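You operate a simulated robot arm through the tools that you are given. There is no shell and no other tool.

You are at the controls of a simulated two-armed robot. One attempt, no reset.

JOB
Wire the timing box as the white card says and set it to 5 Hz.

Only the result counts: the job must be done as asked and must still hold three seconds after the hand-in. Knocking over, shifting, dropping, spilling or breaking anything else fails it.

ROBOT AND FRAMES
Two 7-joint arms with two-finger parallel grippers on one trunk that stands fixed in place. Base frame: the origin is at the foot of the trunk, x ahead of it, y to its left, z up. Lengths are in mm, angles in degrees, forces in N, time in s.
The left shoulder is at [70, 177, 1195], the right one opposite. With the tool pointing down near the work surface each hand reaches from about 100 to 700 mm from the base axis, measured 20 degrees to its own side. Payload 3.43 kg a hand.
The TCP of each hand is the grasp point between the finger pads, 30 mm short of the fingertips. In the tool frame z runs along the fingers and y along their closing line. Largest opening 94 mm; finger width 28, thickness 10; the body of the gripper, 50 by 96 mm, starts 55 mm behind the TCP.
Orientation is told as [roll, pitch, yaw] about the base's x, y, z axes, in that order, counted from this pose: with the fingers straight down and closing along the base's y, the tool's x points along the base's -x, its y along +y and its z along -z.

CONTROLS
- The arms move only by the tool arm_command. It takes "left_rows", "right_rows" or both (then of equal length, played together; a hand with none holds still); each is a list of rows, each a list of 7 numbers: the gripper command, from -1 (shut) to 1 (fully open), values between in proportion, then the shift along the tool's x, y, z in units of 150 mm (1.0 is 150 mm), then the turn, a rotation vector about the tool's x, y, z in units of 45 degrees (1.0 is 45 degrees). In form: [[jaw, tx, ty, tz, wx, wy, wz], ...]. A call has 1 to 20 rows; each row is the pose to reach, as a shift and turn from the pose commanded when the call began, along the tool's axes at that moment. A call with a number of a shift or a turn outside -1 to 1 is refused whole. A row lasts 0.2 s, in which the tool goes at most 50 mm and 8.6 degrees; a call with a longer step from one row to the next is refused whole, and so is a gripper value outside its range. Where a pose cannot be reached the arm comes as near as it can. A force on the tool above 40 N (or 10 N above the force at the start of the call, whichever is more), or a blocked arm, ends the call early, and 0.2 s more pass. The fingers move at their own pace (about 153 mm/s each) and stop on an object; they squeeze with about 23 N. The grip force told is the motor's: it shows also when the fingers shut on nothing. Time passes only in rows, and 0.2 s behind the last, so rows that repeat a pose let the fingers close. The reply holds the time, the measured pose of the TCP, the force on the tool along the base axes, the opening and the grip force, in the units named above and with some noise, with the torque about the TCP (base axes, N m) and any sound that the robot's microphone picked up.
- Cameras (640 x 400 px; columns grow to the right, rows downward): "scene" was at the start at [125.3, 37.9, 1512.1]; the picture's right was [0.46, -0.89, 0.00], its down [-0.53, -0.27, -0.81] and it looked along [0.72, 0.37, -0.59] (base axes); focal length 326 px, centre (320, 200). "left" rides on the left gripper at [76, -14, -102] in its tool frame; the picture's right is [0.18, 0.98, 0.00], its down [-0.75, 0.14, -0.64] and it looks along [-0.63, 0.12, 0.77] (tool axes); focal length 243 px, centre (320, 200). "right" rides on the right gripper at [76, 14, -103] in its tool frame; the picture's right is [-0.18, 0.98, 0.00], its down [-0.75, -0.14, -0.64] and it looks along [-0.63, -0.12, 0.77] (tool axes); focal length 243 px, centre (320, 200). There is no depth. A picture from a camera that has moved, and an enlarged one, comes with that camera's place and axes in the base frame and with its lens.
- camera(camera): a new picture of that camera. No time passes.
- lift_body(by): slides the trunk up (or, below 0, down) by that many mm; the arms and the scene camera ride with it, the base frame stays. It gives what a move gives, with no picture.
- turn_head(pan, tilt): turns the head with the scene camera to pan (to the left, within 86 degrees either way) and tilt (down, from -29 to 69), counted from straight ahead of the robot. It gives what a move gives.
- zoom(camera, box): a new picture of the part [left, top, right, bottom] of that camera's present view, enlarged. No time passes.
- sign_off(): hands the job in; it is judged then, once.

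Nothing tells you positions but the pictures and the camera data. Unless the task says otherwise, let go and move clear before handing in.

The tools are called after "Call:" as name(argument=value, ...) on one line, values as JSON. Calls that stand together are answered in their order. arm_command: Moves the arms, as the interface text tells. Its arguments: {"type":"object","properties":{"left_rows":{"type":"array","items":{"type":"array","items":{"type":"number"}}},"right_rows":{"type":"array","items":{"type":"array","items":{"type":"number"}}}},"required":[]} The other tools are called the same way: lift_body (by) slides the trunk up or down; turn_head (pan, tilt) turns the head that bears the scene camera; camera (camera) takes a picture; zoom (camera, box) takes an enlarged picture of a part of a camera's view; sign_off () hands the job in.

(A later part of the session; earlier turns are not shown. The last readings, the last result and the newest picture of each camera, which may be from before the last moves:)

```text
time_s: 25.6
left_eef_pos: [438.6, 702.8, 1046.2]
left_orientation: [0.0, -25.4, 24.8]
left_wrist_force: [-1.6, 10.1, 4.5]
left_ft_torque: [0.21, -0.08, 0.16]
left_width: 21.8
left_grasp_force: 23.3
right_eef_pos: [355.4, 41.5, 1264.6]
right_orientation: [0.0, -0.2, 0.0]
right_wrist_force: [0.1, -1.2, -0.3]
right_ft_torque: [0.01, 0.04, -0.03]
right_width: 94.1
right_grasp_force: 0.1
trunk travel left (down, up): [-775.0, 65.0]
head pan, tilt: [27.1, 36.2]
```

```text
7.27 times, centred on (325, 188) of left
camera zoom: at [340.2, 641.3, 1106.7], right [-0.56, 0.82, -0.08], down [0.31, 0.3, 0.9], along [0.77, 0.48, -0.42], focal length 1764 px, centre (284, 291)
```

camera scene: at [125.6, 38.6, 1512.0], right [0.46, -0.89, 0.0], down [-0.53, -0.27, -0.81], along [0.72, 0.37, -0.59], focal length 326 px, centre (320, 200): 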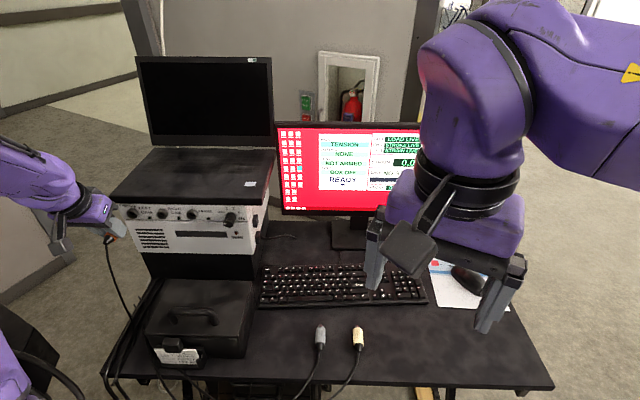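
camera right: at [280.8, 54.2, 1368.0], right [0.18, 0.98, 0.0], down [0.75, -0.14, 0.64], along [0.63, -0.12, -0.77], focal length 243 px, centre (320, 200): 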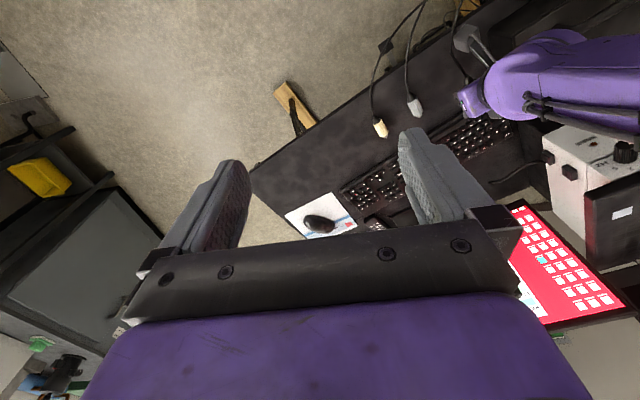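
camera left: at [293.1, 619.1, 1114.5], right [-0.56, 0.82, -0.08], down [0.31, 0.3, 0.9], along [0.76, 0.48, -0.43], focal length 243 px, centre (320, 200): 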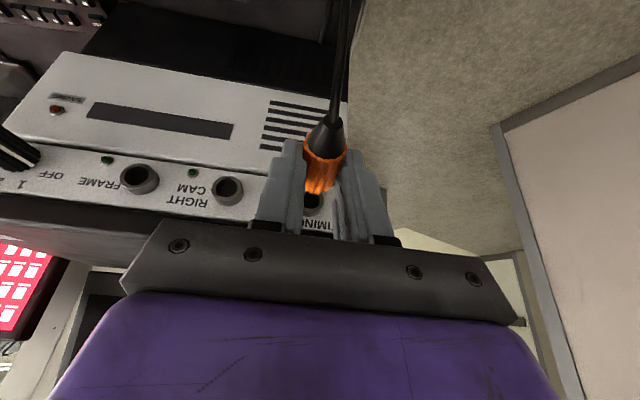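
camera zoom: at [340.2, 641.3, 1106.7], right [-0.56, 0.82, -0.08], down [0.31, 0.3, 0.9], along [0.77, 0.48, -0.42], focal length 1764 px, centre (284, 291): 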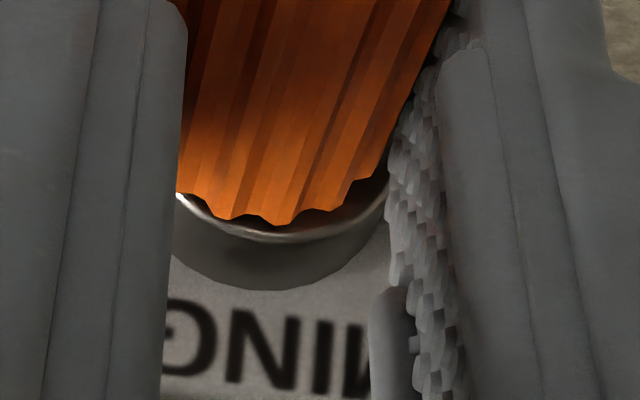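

There is a −10 N sideways reaction with almost no axial load, so the tip is being held. I'll relieve the sideways load and pull back a little more to confirm.

Call:
arm_command(left_rows=[[-1, 0.006, 0.007, -0.0058, 0, 0, 0], [-1, 0.009, 0.013, -0.0102, 0, 0, 0], [-1, 0.009, 0.013, -0.0102, 0, 0, 0]])

```text
time_s: 26.4
left_eef_pos: [432.8, 700.8, 1046.8]
left_orientation: [-0.1, -24.9, 24.6]
left_wrist_force: [0.4, -0.1, -1.0]
left_ft_torque: [0.02, -0.03, 0.01]
left_width: 22.1
left_grasp_force: 23.2
right_eef_pos: [356.0, 40.1, 1264.3]
right_orientation: [0.0, 0.0, 0.0]
right_wrist_force: [0.1, 0.5, 0.0]
right_ft_torque: [-0.01, 0.0, 0.0]
right_width: 93.9
right_grasp_force: 0.2
trunk travel left (down, up): [-775.0, 65.0]
head pan, tilt: [27.1, 36.2]
heard: pop
```

Call:
zoom(camera="left", box=[290, 160, 360, 215])

Call:
zoom(camera="scene", box=[110, 195, 160, 235])

```text
7.27 times, centred on (325, 188) of left
camera zoom: at [336.6, 640.4, 1106.0], right [-0.56, 0.82, -0.08], down [0.31, 0.3, 0.9], along [0.77, 0.48, -0.43], focal length 1764 px, centre (284, 291)
```

zoom: 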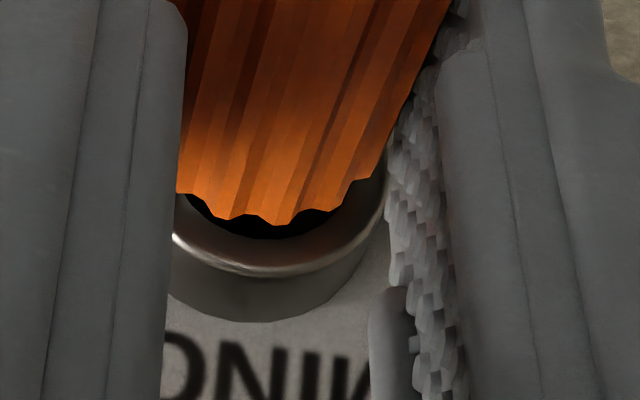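

```text
10.00 times, centred on (135, 215) of scene
camera zoom: at [124.8, 38.3, 1512.0], right [0.46, -0.89, 0.0], down [-0.53, -0.27, -0.81], along [0.72, 0.37, -0.59], focal length 3256 px, centre (2170, 50)
```

zoom: 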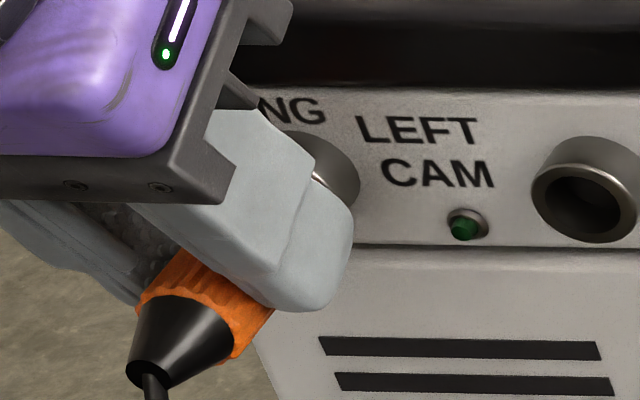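

It popped back out as I pulled, so it had been held, though apparently with a weak hold. I'll re-centre it (about 1 mm right and up) and insert again, watching force and sound.

Call:
arm_command(left_rows=[[-1, -0.004, -0.007, -0.003, 0, 0, 0], [-1, -0.018, -0.007, 0.003, 0, 0, 0], [-1, -0.0322, -0.007, 0.0099, 0, 0, 0], [-1, -0.0322, -0.007, 0.0099, 0, 0, 0]])

Call:
zoom(camera="left", box=[290, 160, 360, 215])

```text
time_s: 27.4
left_eef_pos: [436.2, 702.9, 1047.1]
left_orientation: [0.0, -25.1, 24.7]
left_wrist_force: [-5.2, 1.9, -0.7]
left_ft_torque: [0.03, 0.15, 0.11]
left_width: 22.3
left_grasp_force: 23.2
right_eef_pos: [355.0, 40.3, 1263.4]
right_orientation: [0.1, -0.1, 0.0]
right_wrist_force: [0.1, 0.0, -0.2]
right_ft_torque: [0.02, -0.01, 0.0]
right_width: 93.9
right_grasp_force: 0.0
trunk travel left (down, up): [-775.0, 65.0]
head pan, tilt: [27.1, 36.2]
```

```text
7.27 times, centred on (325, 188) of left
camera zoom: at [341.0, 641.7, 1107.4], right [-0.56, 0.82, -0.08], down [0.31, 0.3, 0.9], along [0.76, 0.48, -0.43], focal length 1764 px, centre (284, 291)
```

zoom: 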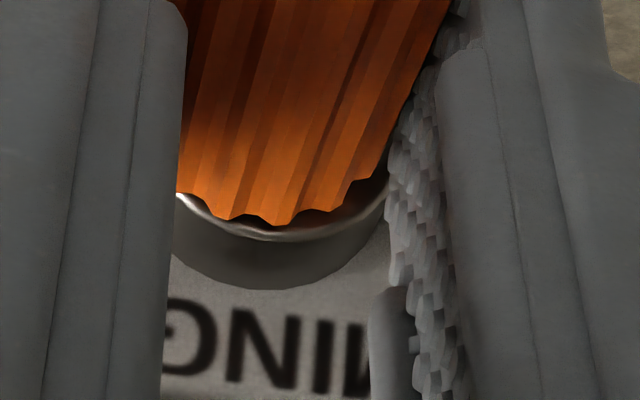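

Call:
arm_command(left_rows=[[-1, -0.006, 0.003, 0.0028, 0, 0, 0], [-1, -0.0121, 0.006, 0.0056, 0, 0, 0], [-1, -0.0181, 0.006, 0.0085, 0, 0, 0], [-1, -0.0181, 0.006, 0.0085, 0, 0, 0]])

Call:
zoom(camera="left", box=[290, 160, 360, 215])

```text
time_s: 28.4
left_eef_pos: [439.9, 703.5, 1049.0]
left_orientation: [0.0, -25.1, 24.7]
left_wrist_force: [-5.6, -2.2, 1.7]
left_ft_torque: [0.05, 0.04, 0.09]
left_width: 22.3
left_grasp_force: 23.3
right_eef_pos: [353.8, 38.4, 1264.3]
right_orientation: [0.1, -0.1, 0.0]
right_wrist_force: [0.4, 0.1, -0.9]
right_ft_torque: [-0.03, -0.01, -0.04]
right_width: 94.1
right_grasp_force: 0.0
trunk travel left (down, up): [-775.0, 65.0]
head pan, tilt: [27.1, 36.2]
```

```text
7.27 times, centred on (325, 188) of left
camera zoom: at [342.7, 643.1, 1107.9], right [-0.56, 0.82, -0.08], down [0.31, 0.3, 0.9], along [0.77, 0.48, -0.43], focal length 1764 px, centre (284, 291)
```

zoom: 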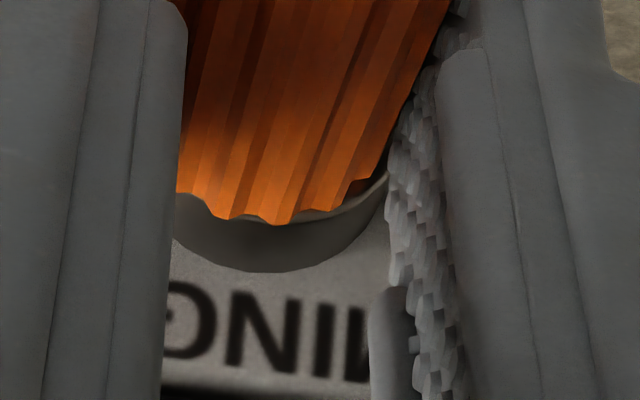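

The plug moved in further this time – its front is now flush with the socket ring at only about 6 N. I'll press a bit more to seat it fully.

Call:
arm_command(left_rows=[[-1, -0.006, 0, 0.0028, 0, 0, 0], [-1, -0.0121, 0, 0.0056, 0, 0, 0], [-1, -0.0121, 0, 0.0056, 0, 0, 0]])

Call:
zoom(camera="left", box=[290, 160, 360, 215])

```text
time_s: 29.2
left_eef_pos: [438.8, 704.4, 1049.2]
left_orientation: [0.0, -25.1, 24.7]
left_wrist_force: [-12.0, -5.0, 0.6]
left_ft_torque: [0.01, 0.22, 0.16]
left_width: 22.1
left_grasp_force: 23.2
right_eef_pos: [354.6, 38.6, 1264.9]
right_orientation: [0.1, -0.1, 0.1]
right_wrist_force: [0.0, -0.8, -0.2]
right_ft_torque: [0.0, 0.01, 0.03]
right_width: 93.9
right_grasp_force: 0.0
trunk travel left (down, up): [-775.0, 65.0]
head pan, tilt: [27.1, 36.2]
```

```text
7.27 times, centred on (325, 188) of left
camera zoom: at [342.8, 643.0, 1107.9], right [-0.56, 0.82, -0.08], down [0.31, 0.3, 0.9], along [0.76, 0.48, -0.43], focal length 1764 px, centre (284, 291)
```

zoom: 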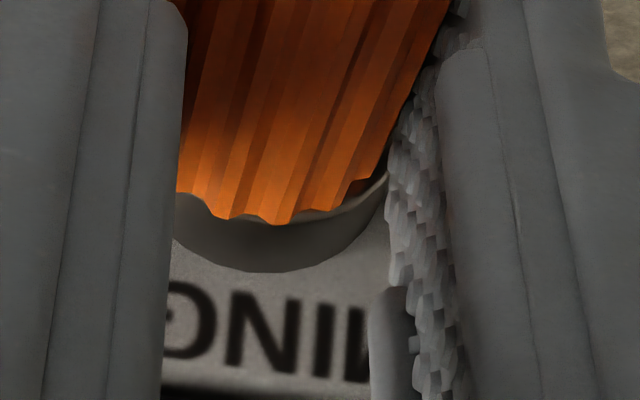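

Call:
arm_command(left_rows=[[-1, -0.009, 0, 0.0042, 0, 0, 0], [-1, -0.009, 0, 0.0042, 0, 0, 0], [-1, 0.006, 0, -0.0028, 0, 0, 0], [-1, 0.0181, 0, -0.0085, 0, 0, 0], [-1, 0.0242, 0, -0.0113, 0, 0, 0], [-1, 0.0242, 0, -0.0113, 0, 0, 0]])

Call:
zoom(camera="left", box=[290, 160, 360, 215])

```text
time_s: 30.6
left_eef_pos: [438.2, 704.4, 1049.0]
left_orientation: [0.0, -25.3, 24.7]
left_wrist_force: [-0.3, 0.9, -0.8]
left_ft_torque: [0.04, 0.04, 0.05]
left_width: 22.0
left_grasp_force: 23.0
right_eef_pos: [357.1, 39.2, 1264.0]
right_orientation: [0.1, 0.0, -0.1]
right_wrist_force: [0.4, -0.3, -0.2]
right_ft_torque: [0.01, -0.04, 0.01]
right_width: 93.7
right_grasp_force: 0.0
trunk travel left (down, up): [-775.0, 65.0]
head pan, tilt: [27.1, 36.2]
```

```text
7.27 times, centred on (325, 188) of left
camera zoom: at [342.6, 643.0, 1108.1], right [-0.56, 0.82, -0.08], down [0.31, 0.3, 0.9], along [0.77, 0.48, -0.42], focal length 1764 px, centre (284, 291)
```

zoom: 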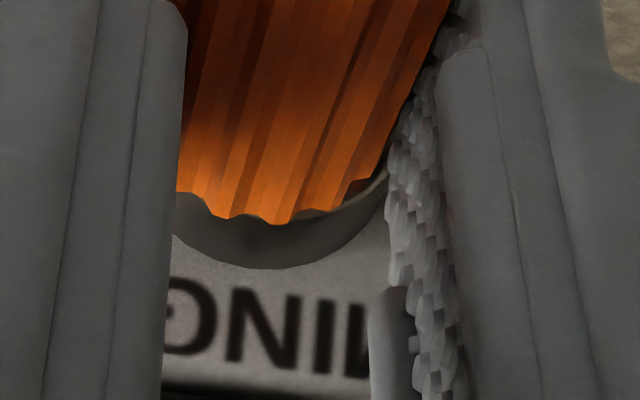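

Call:
arm_command(left_rows=[[-1, 0.004, 0, -0.0019, 0, 0, 0], [-1, 0.008, 0, -0.0037, 0, 0, 0], [-1, 0.008, 0, -0.0037, 0, 0, 0]])

Call:
zoom(camera="left", box=[290, 160, 360, 215])

```text
time_s: 31.4
left_eef_pos: [437.5, 704.1, 1047.3]
left_orientation: [0.0, -25.1, 24.7]
left_wrist_force: [-0.1, 0.2, -0.7]
left_ft_torque: [0.04, -0.02, -0.01]
left_width: 22.3
left_grasp_force: 22.5
right_eef_pos: [356.4, 40.0, 1264.0]
right_orientation: [0.0, 0.0, 0.1]
right_wrist_force: [0.0, 0.2, 0.1]
right_ft_torque: [0.0, -0.05, 0.01]
right_width: 93.7
right_grasp_force: 0.1
trunk travel left (down, up): [-775.0, 65.0]
head pan, tilt: [27.1, 36.2]
```

```text
7.27 times, centred on (325, 188) of left
camera zoom: at [340.5, 642.4, 1107.7], right [-0.56, 0.82, -0.08], down [0.31, 0.3, 0.9], along [0.76, 0.48, -0.43], focal length 1764 px, centre (284, 291)
```

zoom: 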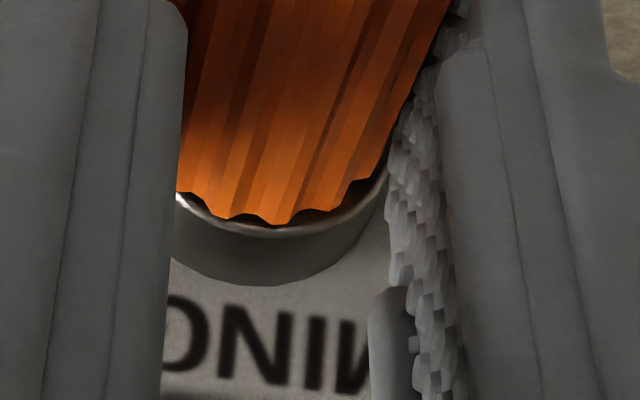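

The plug slid back out freely by about 1 mm, so it isn't latched yet. I'll push it home again with more force while keeping the sideways load near zero.

Call:
arm_command(left_rows=[[-1, -0.008, 0, 0.0037, 0, 0, 0], [-1, -0.0161, 0, 0.0075, 0, 0, 0], [-1, -0.0242, 0, 0.0113, 0, 0, 0], [-1, -0.0302, 0, 0.0141, 0, 0, 0], [-1, -0.0302, 0, 0.0141, 0, 0, 0]])

Call:
zoom(camera="left", box=[290, 160, 360, 215])

```text
time_s: 32.6
left_eef_pos: [438.5, 704.3, 1048.1]
left_orientation: [0.0, -24.9, 24.7]
left_wrist_force: [-11.8, -8.8, -5.2]
left_ft_torque: [-0.27, 0.29, 0.09]
left_width: 21.9
left_grasp_force: 22.9
right_eef_pos: [354.9, 39.0, 1264.4]
right_orientation: [0.1, -0.1, 0.0]
right_wrist_force: [0.8, 0.5, -0.6]
right_ft_torque: [0.0, 0.02, 0.02]
right_width: 93.8
right_grasp_force: 0.1
trunk travel left (down, up): [-775.0, 65.0]
head pan, tilt: [27.1, 36.2]
```

```text
7.27 times, centred on (325, 188) of left
camera zoom: at [342.8, 643.5, 1108.1], right [-0.56, 0.82, -0.08], down [0.31, 0.3, 0.9], along [0.76, 0.48, -0.43], focal length 1764 px, centre (284, 291)
```

zoom: 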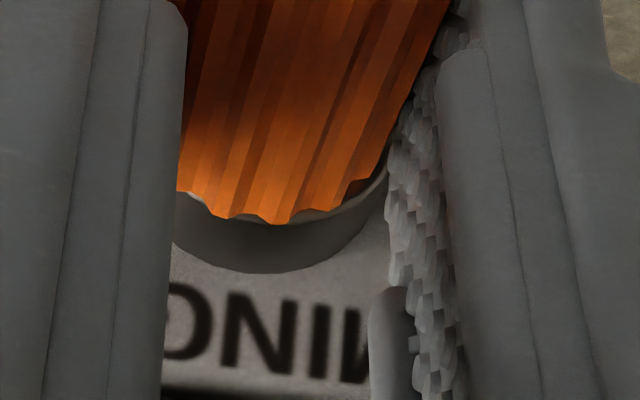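

Call:
arm_command(left_rows=[[-1, 0.003, -0.004, 0.007, 0, 0, 0], [-1, -0.006, -0.004, 0.0115, 0, 0, 0], [-1, -0.012, -0.004, 0.0145, 0, 0, 0], [-1, -0.012, -0.004, 0.0145, 0, 0, 0]])

Call:
zoom(camera="left", box=[290, 160, 360, 215])

```text
time_s: 33.6
left_eef_pos: [439.2, 705.3, 1048.2]
left_orientation: [0.0, -25.1, 24.7]
left_wrist_force: [-22.4, -15.9, -6.0]
left_ft_torque: [-0.35, 0.57, 0.23]
left_width: 22.1
left_grasp_force: 23.1
right_eef_pos: [352.1, 37.5, 1265.6]
right_orientation: [0.1, -0.2, 0.0]
right_wrist_force: [0.0, -0.5, 0.2]
right_ft_torque: [0.02, -0.01, 0.01]
right_width: 94.3
right_grasp_force: 0.1
trunk travel left (down, up): [-775.0, 65.0]
head pan, tilt: [27.1, 36.2]
```

```text
7.27 times, centred on (325, 188) of left
camera zoom: at [342.6, 643.4, 1107.7], right [-0.56, 0.82, -0.08], down [0.31, 0.3, 0.9], along [0.77, 0.48, -0.43], focal length 1764 px, centre (284, 291)
```

zoom: 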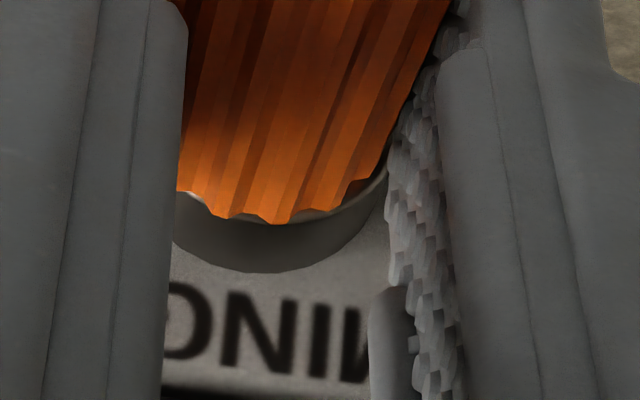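

Even 27 N flush against the ring gives no click, and I think my first, slightly lower and further-right line is where it actually caught. I'll back out about 8 mm and look at the alignment again before re-entering along that line.

Call:
arm_command(left_rows=[[-1, 0.0282, 0, -0.0131, 0, 0, 0], [-1, 0.0564, 0, -0.0263, 0, 0, 0], [-1, 0.0846, 0, -0.0394, 0, 0, 0], [-1, 0.0846, 0, -0.0394, 0, 0, 0]])

Call:
zoom(camera="left", box=[290, 160, 360, 215])

Call:
zoom(camera="left", box=[240, 110, 400, 230])

Call:
zoom(camera="scene", box=[110, 195, 160, 235])

```text
time_s: 34.6
left_eef_pos: [432.4, 700.4, 1047.9]
left_orientation: [0.0, -25.2, 24.8]
left_wrist_force: [0.2, 0.7, -0.3]
left_ft_torque: [0.01, -0.01, 0.02]
left_width: 22.0
left_grasp_force: 23.3
right_eef_pos: [356.7, 39.9, 1264.5]
right_orientation: [0.0, 0.0, 0.0]
right_wrist_force: [1.5, 0.6, -0.1]
right_ft_torque: [0.0, 0.02, -0.03]
right_width: 93.9
right_grasp_force: 0.1
trunk travel left (down, up): [-775.0, 65.0]
head pan, tilt: [27.1, 36.2]
```

```text
7.27 times, centred on (325, 188) of left
camera zoom: at [334.9, 639.4, 1107.4], right [-0.56, 0.82, -0.08], down [0.31, 0.3, 0.9], along [0.76, 0.48, -0.43], focal length 1764 px, centre (284, 291)
```

zoom: 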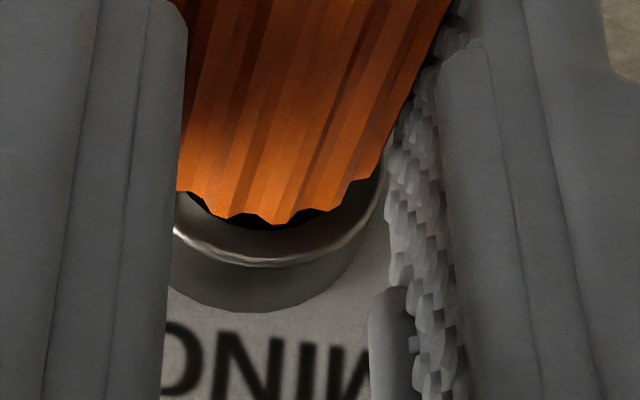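

```text
3.33 times, centred on (320, 170) of left
camera zoom: at [334.9, 639.4, 1107.4], right [-0.56, 0.82, -0.08], down [0.31, 0.3, 0.9], along [0.76, 0.48, -0.43], focal length 809 px, centre (320, 300)
```

zoom: 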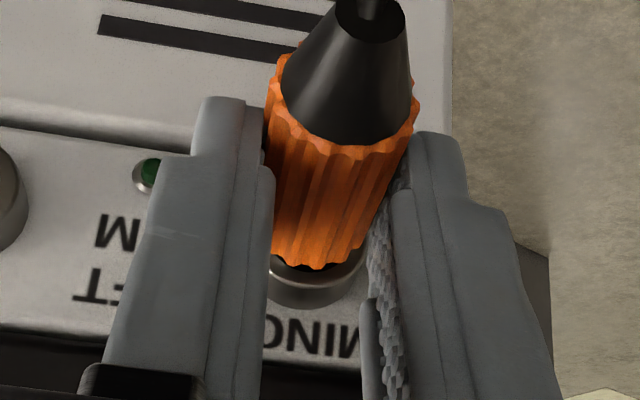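

```text
10.00 times, centred on (135, 215) of scene
camera zoom: at [125.2, 38.0, 1512.1], right [0.46, -0.89, 0.0], down [-0.53, -0.27, -0.81], along [0.72, 0.37, -0.59], focal length 3256 px, centre (2170, 50)
```

zoom: 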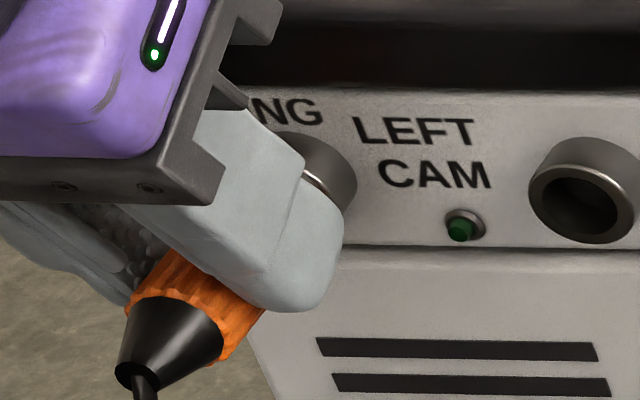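

I'll re-insert with light pressure to flush and then test with a very small, brief loosening of the jaws (still caging the plug) to see whether the socket holds it.

Call:
arm_command(left_rows=[[-1, -0.0181, 0, 0.0095, 0, 0, 0], [-1, -0.0362, 0, 0.019, 0, 0, 0], [-1, -0.0544, 0, 0.028, 0, 0, 0], [-1, -0.0604, 0, 0.031, 0, 0, 0], [-1, -0.0604, 0, 0.031, 0, 0, 0]])

Call:
zoom(camera="left", box=[290, 160, 360, 215])

```text
time_s: 35.8
left_eef_pos: [439.2, 704.2, 1045.7]
left_orientation: [-0.1, -25.0, 24.8]
left_wrist_force: [-8.5, -3.2, -3.5]
left_ft_torque: [-0.09, 0.23, 0.11]
left_width: 22.1
left_grasp_force: 23.2
right_eef_pos: [355.5, 40.7, 1264.6]
right_orientation: [0.1, -0.1, 0.1]
right_wrist_force: [0.0, 0.2, 0.1]
right_ft_torque: [-0.01, 0.01, 0.01]
right_width: 93.9
right_grasp_force: 0.1
trunk travel left (down, up): [-775.0, 65.0]
head pan, tilt: [27.1, 36.2]
```

```text
7.27 times, centred on (325, 188) of left
camera zoom: at [342.9, 643.1, 1105.8], right [-0.56, 0.82, -0.08], down [0.31, 0.3, 0.9], along [0.76, 0.48, -0.43], focal length 1764 px, centre (284, 291)
```

zoom: 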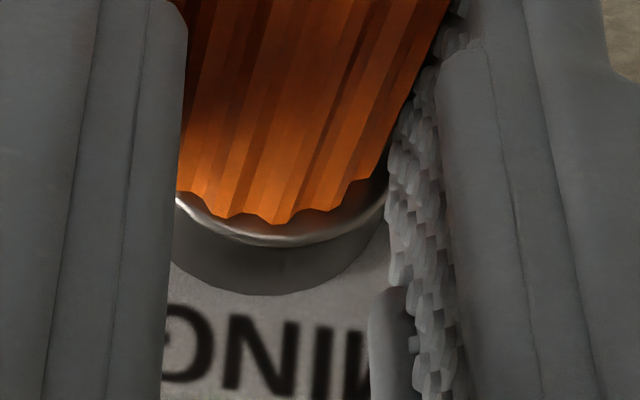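

Call:
arm_command(left_rows=[[-1, 0.009, 0, -0.0042, 0, 0, 0], [-1, 0.0181, 0, -0.0085, 0, 0, 0], [-1, 0.0181, 0, -0.0085, 0, 0, 0]])

Call:
zoom(camera="left", box=[290, 160, 360, 215])

```text
time_s: 36.6
left_eef_pos: [439.2, 704.3, 1045.0]
left_orientation: [0.0, -25.1, 24.7]
left_wrist_force: [-0.2, 1.9, -0.8]
left_ft_torque: [0.02, -0.03, 0.05]
left_width: 21.9
left_grasp_force: 22.5
right_eef_pos: [356.7, 39.9, 1263.6]
right_orientation: [-0.1, -0.1, -0.1]
right_wrist_force: [0.7, 0.9, -0.1]
right_ft_torque: [-0.02, 0.03, 0.05]
right_width: 94.1
right_grasp_force: 0.2
trunk travel left (down, up): [-775.0, 65.0]
head pan, tilt: [27.1, 36.2]
```

```text
7.27 times, centred on (325, 188) of left
camera zoom: at [341.9, 642.7, 1105.7], right [-0.56, 0.82, -0.08], down [0.31, 0.3, 0.9], along [0.77, 0.48, -0.43], focal length 1764 px, centre (284, 291)
```

zoom: 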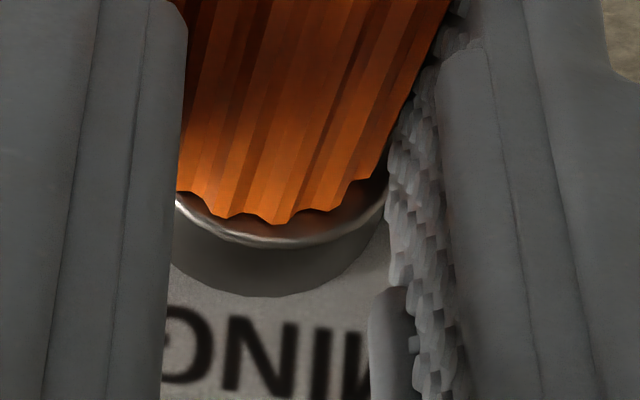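

Call:
arm_command(left_rows=[[-1, 0.005, 0, -0.0023, 0, 0, 0], [-1, 0.009, 0, -0.0042, 0, 0, 0], [-1, 0.009, 0, -0.0042, 0, 0, 0]])

Call:
zoom(camera="left", box=[290, 160, 360, 215])

```text
time_s: 37.4
left_eef_pos: [436.3, 702.6, 1047.3]
left_orientation: [0.0, -25.1, 24.7]
left_wrist_force: [0.7, -1.0, 0.8]
left_ft_torque: [-0.02, -0.05, -0.01]
left_width: 22.1
left_grasp_force: 23.0
right_eef_pos: [357.4, 39.7, 1265.2]
right_orientation: [0.0, 0.0, 0.0]
right_wrist_force: [-0.8, -0.2, -0.1]
right_ft_torque: [0.01, -0.01, 0.0]
right_width: 94.0
right_grasp_force: 0.0
trunk travel left (down, up): [-775.0, 65.0]
head pan, tilt: [27.1, 36.2]
```

```text
7.27 times, centred on (325, 188) of left
camera zoom: at [340.3, 641.7, 1106.1], right [-0.56, 0.82, -0.08], down [0.31, 0.3, 0.9], along [0.76, 0.48, -0.43], focal length 1764 px, centre (284, 291)
```

zoom: 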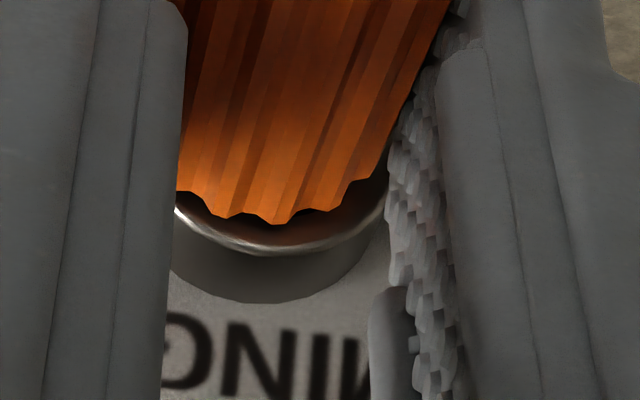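

The plug isn't being retained now, although on the first insertion it clearly was (it held and then popped). Perhaps it needs a full withdrawal and a clean re-entry. I'll back out about 36 mm and realign carefully.

Call:
arm_command(left_rows=[[-1, 0.054, 0, -0.0253, 0, 0, 0], [-1, 0.109, 0, -0.0507, 0, 0, 0], [-1, 0.163, 0, -0.076, 0, 0, 0], [-1, 0.2175, 0, -0.1014, 0, 0, 0], [-1, 0.2175, 0, -0.1014, 0, 0, 0]])

Call:
zoom(camera="left", box=[240, 110, 400, 230])

Call:
zoom(camera="left", box=[290, 160, 360, 215])

Call:
zoom(camera="scene", box=[100, 195, 160, 240])

```text
time_s: 38.6
left_eef_pos: [405.2, 687.7, 1043.8]
left_orientation: [-0.1, -25.0, 24.7]
left_wrist_force: [0.2, 0.6, 0.0]
left_ft_torque: [-0.01, 0.0, 0.02]
left_width: 22.4
left_grasp_force: 23.2
right_eef_pos: [356.6, 39.9, 1264.0]
right_orientation: [0.0, 0.0, 0.1]
right_wrist_force: [-0.1, -0.2, -0.3]
right_ft_torque: [0.02, 0.0, -0.04]
right_width: 94.0
right_grasp_force: 0.0
trunk travel left (down, up): [-775.0, 65.0]
head pan, tilt: [27.1, 36.2]
```

```text
3.33 times, centred on (320, 170) of left
camera zoom: at [308.2, 627.0, 1104.9], right [-0.56, 0.82, -0.08], down [0.31, 0.3, 0.9], along [0.76, 0.48, -0.43], focal length 809 px, centre (320, 300)
```

zoom: 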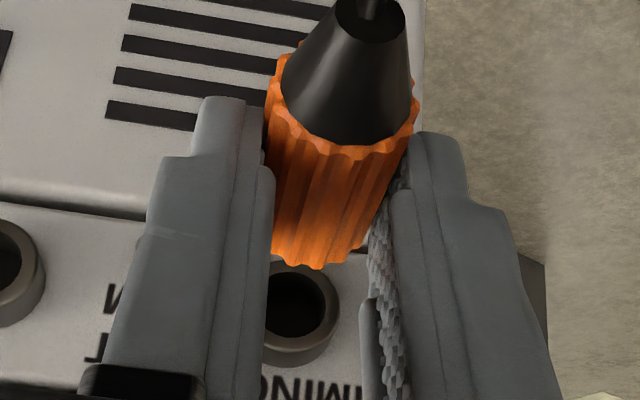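

```text
7.27 times, centred on (325, 188) of left
camera zoom: at [308.2, 627.0, 1104.9], right [-0.56, 0.82, -0.08], down [0.31, 0.3, 0.9], along [0.76, 0.48, -0.43], focal length 1764 px, centre (284, 291)
```

zoom: 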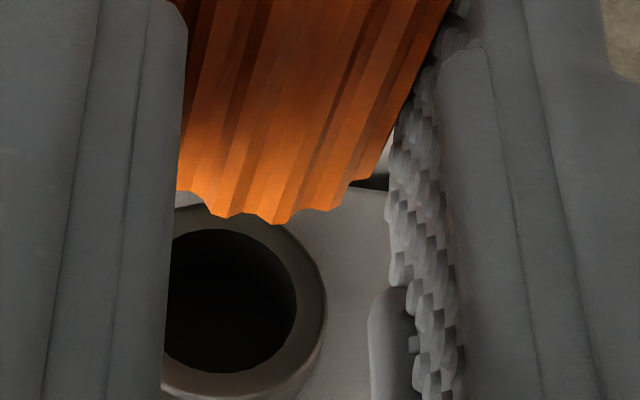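

```text
8.89 times, centred on (130, 218) of scene
camera zoom: at [125.5, 38.0, 1512.0], right [0.46, -0.89, 0.0], down [-0.53, -0.27, -0.81], along [0.72, 0.37, -0.59], focal length 2894 px, centre (2009, 44)
```

zoom: 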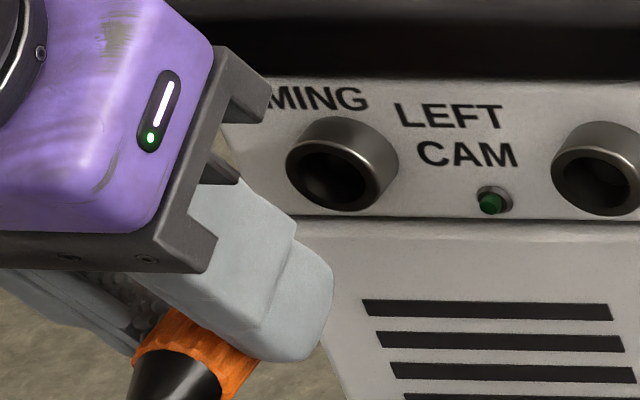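

Call:
arm_command(left_rows=[[-1, -0.049, 0.003, 0.0126, 0, 0, 0], [-1, -0.1, 0.003, 0.0363, 0, 0, 0], [-1, -0.136, 0.003, 0.053, 0, 0, 0], [-1, -0.166, 0.003, 0.067, 0, 0, 0], [-1, -0.196, 0.003, 0.081, 0, 0, 0], [-1, -0.196, 0.003, 0.081, 0, 0, 0]])

Call:
zoom(camera="left", box=[290, 160, 360, 215])

```text
time_s: 40.0
left_eef_pos: [434.2, 701.2, 1046.7]
left_orientation: [0.1, -25.1, 24.6]
left_wrist_force: [-0.2, -0.5, -0.2]
left_ft_torque: [-0.02, -0.03, -0.03]
left_width: 22.1
left_grasp_force: 23.3
right_eef_pos: [356.6, 40.9, 1264.3]
right_orientation: [0.1, 0.1, 0.0]
right_wrist_force: [-0.2, 0.3, 0.5]
right_ft_torque: [0.02, 0.0, 0.02]
right_width: 93.9
right_grasp_force: 0.0
trunk travel left (down, up): [-775.0, 65.0]
head pan, tilt: [27.1, 36.2]
```

```text
7.27 times, centred on (325, 188) of left
camera zoom: at [337.7, 640.7, 1106.4], right [-0.56, 0.82, -0.08], down [0.31, 0.3, 0.9], along [0.76, 0.48, -0.43], focal length 1764 px, centre (284, 291)
```

zoom: 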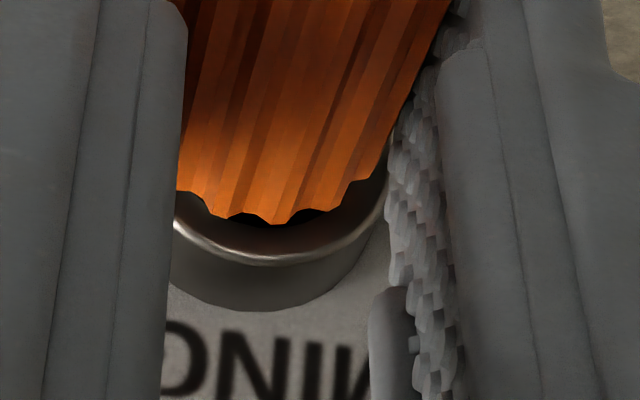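

Call:
arm_command(left_rows=[[-1, -0.008, 0, 0.0037, 0, 0, 0], [-1, -0.0161, 0, 0.0075, 0, 0, 0], [-1, -0.0242, 0, 0.0113, 0, 0, 0], [-1, -0.0242, 0, 0.0113, 0, 0, 0]])

Call:
zoom(camera="left", box=[290, 160, 360, 215])

```text
time_s: 41.0
left_eef_pos: [437.7, 703.0, 1047.3]
left_orientation: [0.1, -25.2, 24.8]
left_wrist_force: [0.6, 1.0, 0.5]
left_ft_torque: [0.01, -0.03, 0.02]
left_width: 22.0
left_grasp_force: 22.6
right_eef_pos: [356.3, 40.1, 1264.8]
right_orientation: [-0.1, 0.1, 0.0]
right_wrist_force: [0.2, 0.1, -0.4]
right_ft_torque: [0.03, -0.01, 0.02]
right_width: 94.0
right_grasp_force: 0.1
trunk travel left (down, up): [-775.0, 65.0]
head pan, tilt: [27.1, 36.2]
```

```text
7.27 times, centred on (325, 188) of left
camera zoom: at [340.6, 641.4, 1106.9], right [-0.56, 0.82, -0.08], down [0.31, 0.3, 0.9], along [0.76, 0.48, -0.43], focal length 1764 px, centre (284, 291)
```

zoom: 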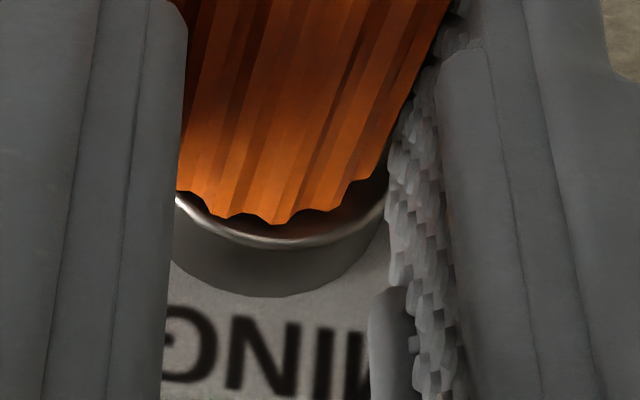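

Call:
arm_command(left_rows=[[-1, -0.006, 0, 0.0028, 0, 0, 0], [-1, -0.0121, 0, 0.0056, 0, 0, 0], [-1, -0.0121, 0, 0.0056, 0, 0, 0]])

Call:
zoom(camera="left", box=[290, 160, 360, 215])

```text
time_s: 41.8
left_eef_pos: [438.2, 702.8, 1047.7]
left_orientation: [-0.1, -25.1, 24.7]
left_wrist_force: [-5.5, -3.7, -2.7]
left_ft_torque: [-0.09, 0.17, -0.03]
left_width: 22.2
left_grasp_force: 22.7
right_eef_pos: [354.9, 39.0, 1264.6]
right_orientation: [0.1, 0.0, -0.1]
right_wrist_force: [-0.4, -0.3, 0.1]
right_ft_torque: [0.0, -0.01, 0.02]
right_width: 94.1
right_grasp_force: 0.1
trunk travel left (down, up): [-775.0, 65.0]
head pan, tilt: [27.1, 36.2]
```

```text
7.27 times, centred on (325, 188) of left
camera zoom: at [340.8, 641.7, 1107.0], right [-0.56, 0.82, -0.08], down [0.31, 0.3, 0.9], along [0.76, 0.48, -0.43], focal length 1764 px, centre (284, 291)
```

zoom: 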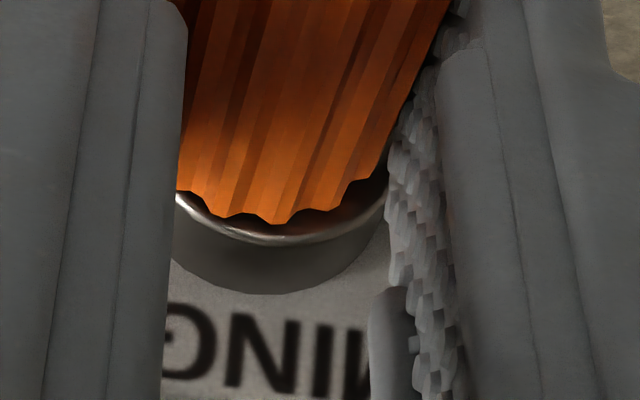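

Call:
arm_command(left_rows=[[-1, -0.006, 0, 0.0028, 0, 0, 0], [-1, -0.0121, 0, 0.0056, 0, 0, 0], [-1, -0.0181, 0, 0.0085, 0, 0, 0], [-1, -0.0181, 0, 0.0085, 0, 0, 0]])

Call:
zoom(camera="left", box=[290, 160, 360, 215])

```text
time_s: 42.8
left_eef_pos: [438.3, 703.4, 1048.2]
left_orientation: [0.0, -25.1, 24.6]
left_wrist_force: [-15.7, -13.9, -7.8]
left_ft_torque: [-0.35, 0.44, -0.14]
left_width: 22.2
left_grasp_force: 23.0
right_eef_pos: [353.6, 37.1, 1264.3]
right_orientation: [0.1, -0.2, 0.0]
right_wrist_force: [0.2, -0.2, 0.2]
right_ft_torque: [0.02, 0.04, 0.02]
right_width: 93.8
right_grasp_force: 0.0
trunk travel left (down, up): [-775.0, 65.0]
head pan, tilt: [27.1, 36.2]
```

```text
7.27 times, centred on (325, 188) of left
camera zoom: at [342.3, 642.5, 1107.6], right [-0.56, 0.82, -0.08], down [0.31, 0.3, 0.9], along [0.77, 0.48, -0.43], focal length 1764 px, centre (284, 291)
```

zoom: 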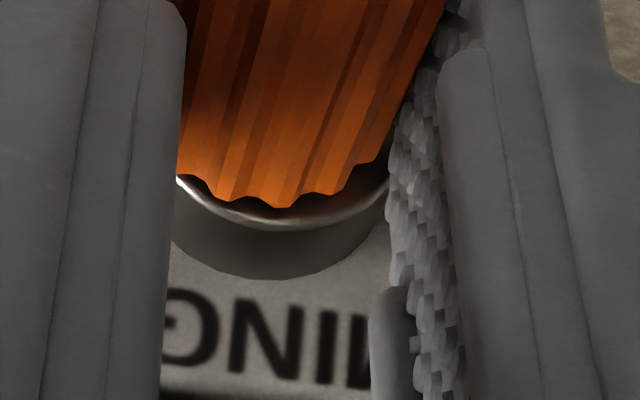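

The plug slipped about 3 mm in the grip again at about 20 N, the same as the first time it caught. I'll relax the push and see whether it's held now.

Call:
arm_command(left_rows=[[-1, 0.0121, 0, -0.0056, 0, 0, 0], [-1, 0.0242, 0, -0.0113, 0, 0, 0], [-1, 0.0242, 0, -0.0113, 0, 0, 0]])

Call:
zoom(camera="left", box=[290, 160, 360, 215])

Call:
zoom(camera="left", box=[240, 110, 400, 230])

```text
time_s: 43.6
left_eef_pos: [439.7, 703.6, 1047.9]
left_orientation: [0.0, -25.2, 24.8]
left_wrist_force: [-4.6, -4.8, -4.5]
left_ft_torque: [-0.16, 0.22, -0.06]
left_width: 22.3
left_grasp_force: 22.7
right_eef_pos: [357.0, 40.0, 1264.1]
right_orientation: [0.0, -0.1, -0.1]
right_wrist_force: [-0.4, 0.1, -0.4]
right_ft_torque: [0.0, -0.01, -0.01]
right_width: 94.3
right_grasp_force: 0.2
trunk travel left (down, up): [-775.0, 65.0]
head pan, tilt: [27.1, 36.2]
```

```text
7.27 times, centred on (325, 188) of left
camera zoom: at [342.3, 642.3, 1107.3], right [-0.56, 0.82, -0.08], down [0.31, 0.3, 0.9], along [0.77, 0.48, -0.42], focal length 1764 px, centre (284, 291)
```

zoom: 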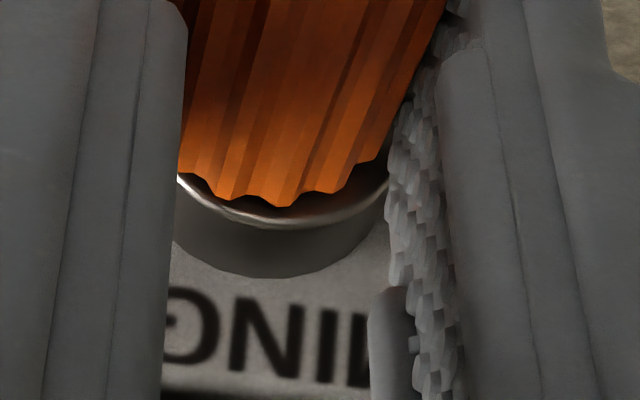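

```text
3.33 times, centred on (320, 170) of left
camera zoom: at [342.3, 642.3, 1107.3], right [-0.56, 0.82, -0.08], down [0.31, 0.3, 0.9], along [0.77, 0.48, -0.42], focal length 809 px, centre (320, 300)
```

zoom: 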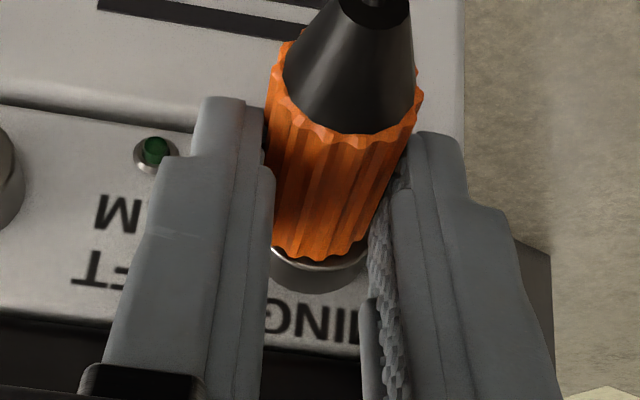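

Call:
arm_command(left_rows=[[-1, 0.0014, -0.003, 0.003, 0, 0, 0], [-1, 0.0028, -0.004, 0.006, 0, 0, 0], [-1, 0.0028, -0.004, 0.006, 0, 0, 0]])

```text
time_s: 44.4
left_eef_pos: [439.9, 703.8, 1047.2]
left_orientation: [0.1, -25.4, 24.7]
left_wrist_force: [-0.3, 4.8, 5.3]
left_ft_torque: [0.17, -0.15, 0.09]
left_width: 22.4
left_grasp_force: 22.9
right_eef_pos: [355.7, 41.6, 1263.3]
right_orientation: [0.0, -0.1, 0.0]
right_wrist_force: [0.5, 0.2, -0.1]
right_ft_torque: [0.0, 0.01, 0.02]
right_width: 94.1
right_grasp_force: 0.0
trunk travel left (down, up): [-775.0, 65.0]
head pan, tilt: [27.1, 36.2]
```

The plug now reacts stiffly in every direction with a slight pull, so it has latched at the same depth as the first time. I'll neutralise the load on it before letting go.

Call:
arm_command(left_rows=[[-1, -0.0007, 0.0014, -0.0015, 0, 0, 0], [-1, -0.0014, 0.0027, -0.003, 0, 0, 0], [-1, -0.0014, 0.0027, -0.003, 0, 0, 0]])

Call:
zoom(camera="left", box=[290, 160, 360, 215])

```text
time_s: 45.2
left_eef_pos: [438.3, 704.3, 1048.0]
left_orientation: [0.0, -25.2, 24.7]
left_wrist_force: [3.6, 5.3, 6.6]
left_ft_torque: [0.23, -0.3, 0.1]
left_width: 22.2
left_grasp_force: 23.0
right_eef_pos: [355.4, 40.3, 1263.8]
right_orientation: [0.0, -0.1, 0.0]
right_wrist_force: [-0.5, 0.5, 0.2]
right_ft_torque: [0.0, 0.03, 0.01]
right_width: 94.1
right_grasp_force: 0.1
trunk travel left (down, up): [-775.0, 65.0]
head pan, tilt: [27.1, 36.2]
```

```text
7.27 times, centred on (325, 188) of left
camera zoom: at [342.4, 642.4, 1107.5], right [-0.56, 0.82, -0.08], down [0.31, 0.3, 0.9], along [0.77, 0.48, -0.43], focal length 1764 px, centre (284, 291)
```

zoom: 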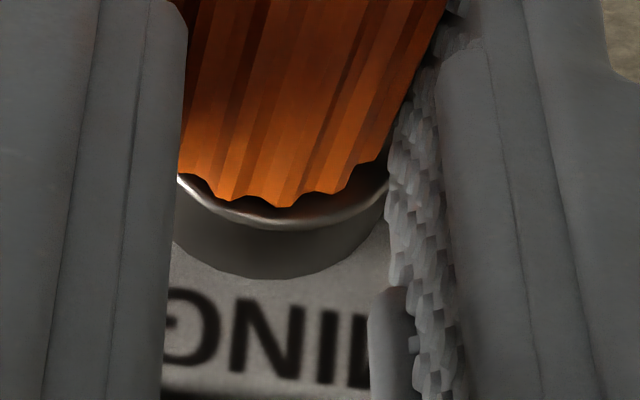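

The socket is now pulling back with about 5 N, so the plug is retained. I'll take off the load and open the jaws moderately.

Call:
arm_command(left_rows=[[-1, -0.006, 0.0014, -0.0003, 0, 0, 0], [-1, -0.0113, 0.0027, -0.0006, 0, 0, 0], [-0.45, -0.0113, 0.0027, -0.0006, 0, 0, 0], [-0.15, -0.0113, 0.0027, -0.0006, 0, 0, 0], [-0.15, -0.0113, 0.0027, -0.0006, 0, 0, 0]])

Call:
zoom(camera="left", box=[240, 110, 400, 230])

Call:
zoom(camera="scene", box=[100, 195, 160, 240])

```text
time_s: 46.4
left_eef_pos: [440.5, 704.0, 1047.9]
left_orientation: [0.0, -25.1, 24.7]
left_wrist_force: [-0.1, 0.1, -0.6]
left_ft_torque: [0.0, -0.03, -0.02]
left_width: 40.0
left_grasp_force: 0.0
right_eef_pos: [355.9, 39.9, 1264.0]
right_orientation: [0.0, -0.1, 0.0]
right_wrist_force: [-0.6, 0.0, 0.1]
right_ft_torque: [-0.02, 0.0, 0.01]
right_width: 94.0
right_grasp_force: 0.0
trunk travel left (down, up): [-775.0, 65.0]
head pan, tilt: [27.1, 36.2]
```

```text
3.33 times, centred on (320, 170) of left
camera zoom: at [342.3, 642.9, 1107.7], right [-0.56, 0.82, -0.08], down [0.31, 0.3, 0.9], along [0.76, 0.48, -0.43], focal length 809 px, centre (320, 300)
```

zoom: 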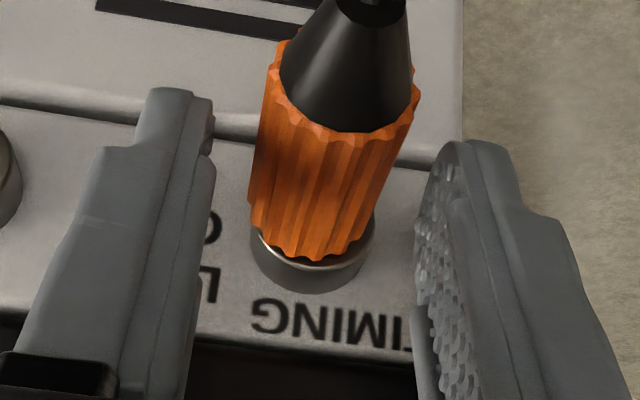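

```text
8.89 times, centred on (130, 218) of scene
camera zoom: at [125.2, 37.9, 1512.0], right [0.46, -0.89, 0.0], down [-0.53, -0.27, -0.81], along [0.72, 0.37, -0.59], focal length 2894 px, centre (2009, 44)
```

zoom: 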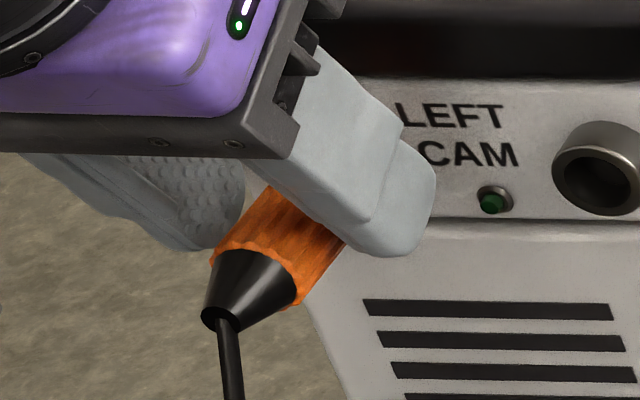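

The orange plug stays in the LEFT CAM socket by itself. I'll withdraw the hand straight back along the tool axis and check.

Call:
arm_command(left_rows=[[-0.1, 0, 0, -0.1, 0, 0, 0], [-0.1, 0, 0, -0.25, 0, 0, 0], [-0.1, 0, 0, -0.45, 0, 0, 0], [-0.1, 0.1, 0, -0.6, 0, 0, 0], [-0.1, 0.3, 0, -0.7, 0, 0, 0]])

Call:
camera(camera="left")

Call:
camera(camera="scene")

Call:
zoom(camera="scene", box=[100, 190, 180, 245])

```text
time_s: 47.6
left_eef_pos: [359.2, 665.7, 1123.9]
left_orientation: [0.0, -25.1, 24.6]
left_wrist_force: [-0.8, 0.1, 0.0]
left_ft_torque: [-0.02, -0.04, 0.03]
left_width: 42.2
left_grasp_force: 0.1
right_eef_pos: [356.1, 38.5, 1265.0]
right_orientation: [0.2, 0.0, 0.0]
right_wrist_force: [0.0, -0.6, -0.3]
right_ft_torque: [0.01, 0.0, 0.0]
right_width: 93.9
right_grasp_force: 0.0
trunk travel left (down, up): [-775.0, 65.0]
head pan, tilt: [27.1, 36.2]
```

```text
taken
camera left: at [261.7, 604.0, 1183.6], right [-0.56, 0.82, -0.08], down [0.31, 0.3, 0.9], along [0.77, 0.48, -0.43], focal length 243 px, centre (320, 200)
```

left: 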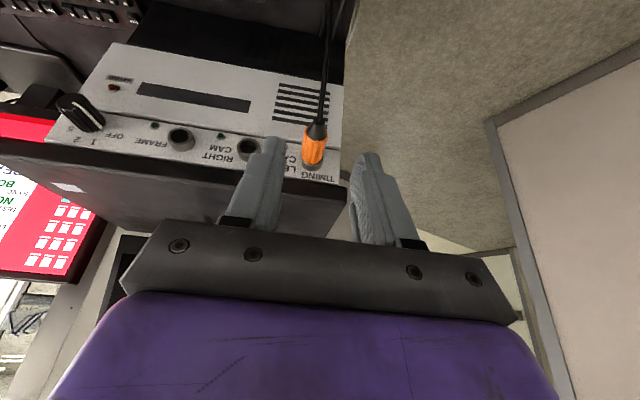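

```text
taken
camera scene: at [124.3, 36.0, 1512.2], right [0.46, -0.89, 0.0], down [-0.53, -0.27, -0.81], along [0.72, 0.37, -0.59], focal length 326 px, centre (320, 200)
```

scene: 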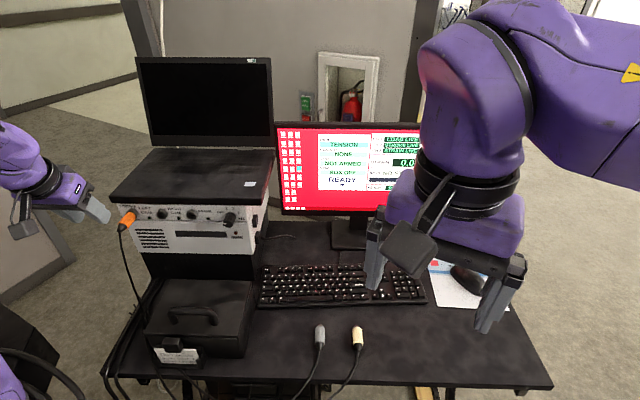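

```text
7.27 times, centred on (140, 218) of scene
camera zoom: at [124.3, 36.0, 1512.2], right [0.46, -0.89, 0.0], down [-0.53, -0.27, -0.81], along [0.72, 0.37, -0.59], focal length 2368 px, centre (1629, 73)
```

zoom: 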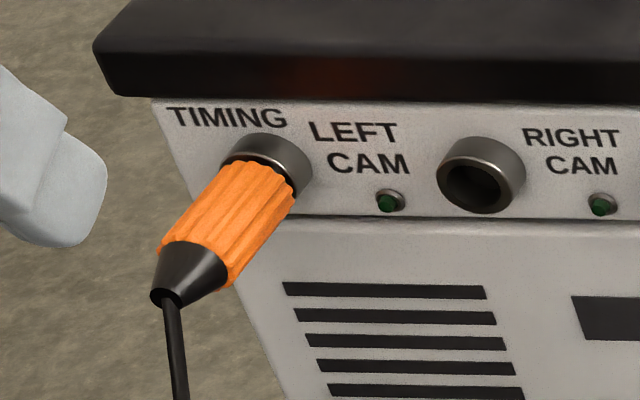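

The orange plug is holding in LEFT CAM. I'll zoom in on the seating depth.

Call:
zoom(camera="scene", box=[115, 200, 145, 225])

Call:
zoom(camera="left", box=[280, 100, 350, 190])

Call:
zoom(camera="left", box=[40, 80, 140, 160])

```text
16.00 times, centred on (130, 212) of scene
camera zoom: at [124.3, 36.0, 1512.2], right [0.46, -0.89, 0.0], down [-0.53, -0.27, -0.81], along [0.72, 0.37, -0.59], focal length 5210 px, centre (3360, 0)
```

zoom: 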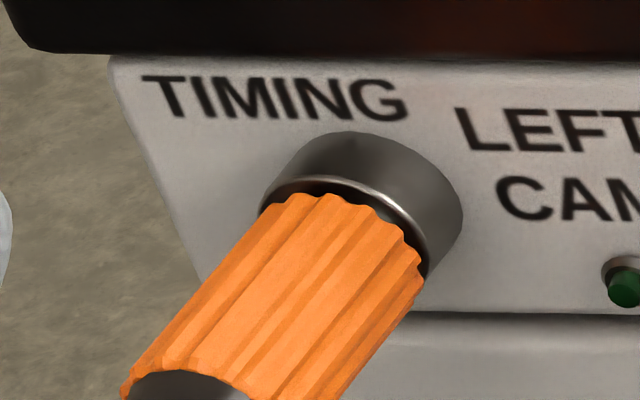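

```text
4.44 times, centred on (315, 145) of left
camera zoom: at [261.7, 604.0, 1183.6], right [-0.56, 0.82, -0.08], down [0.31, 0.3, 0.9], along [0.77, 0.48, -0.43], focal length 1078 px, centre (342, 444)
```

zoom: 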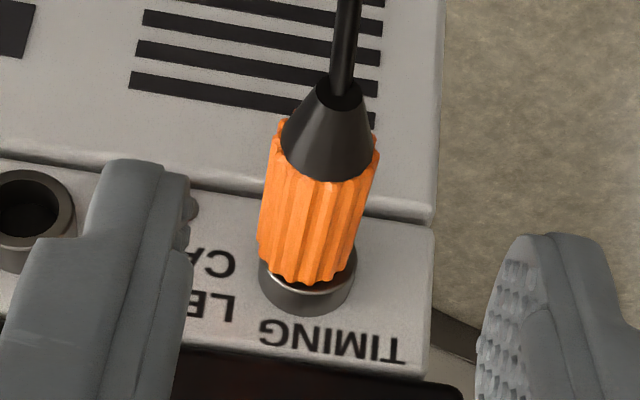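

```text
5.00 times, centred on (90, 120) of left
camera zoom: at [261.7, 604.0, 1183.6], right [-0.56, 0.82, -0.08], down [0.31, 0.3, 0.9], along [0.77, 0.48, -0.43], focal length 1213 px, centre (1470, 600)
```

zoom: 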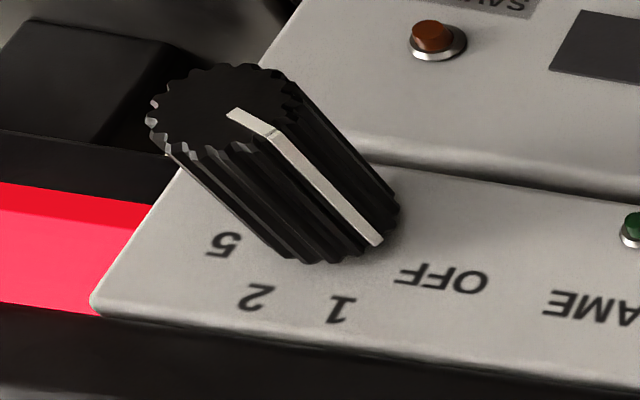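

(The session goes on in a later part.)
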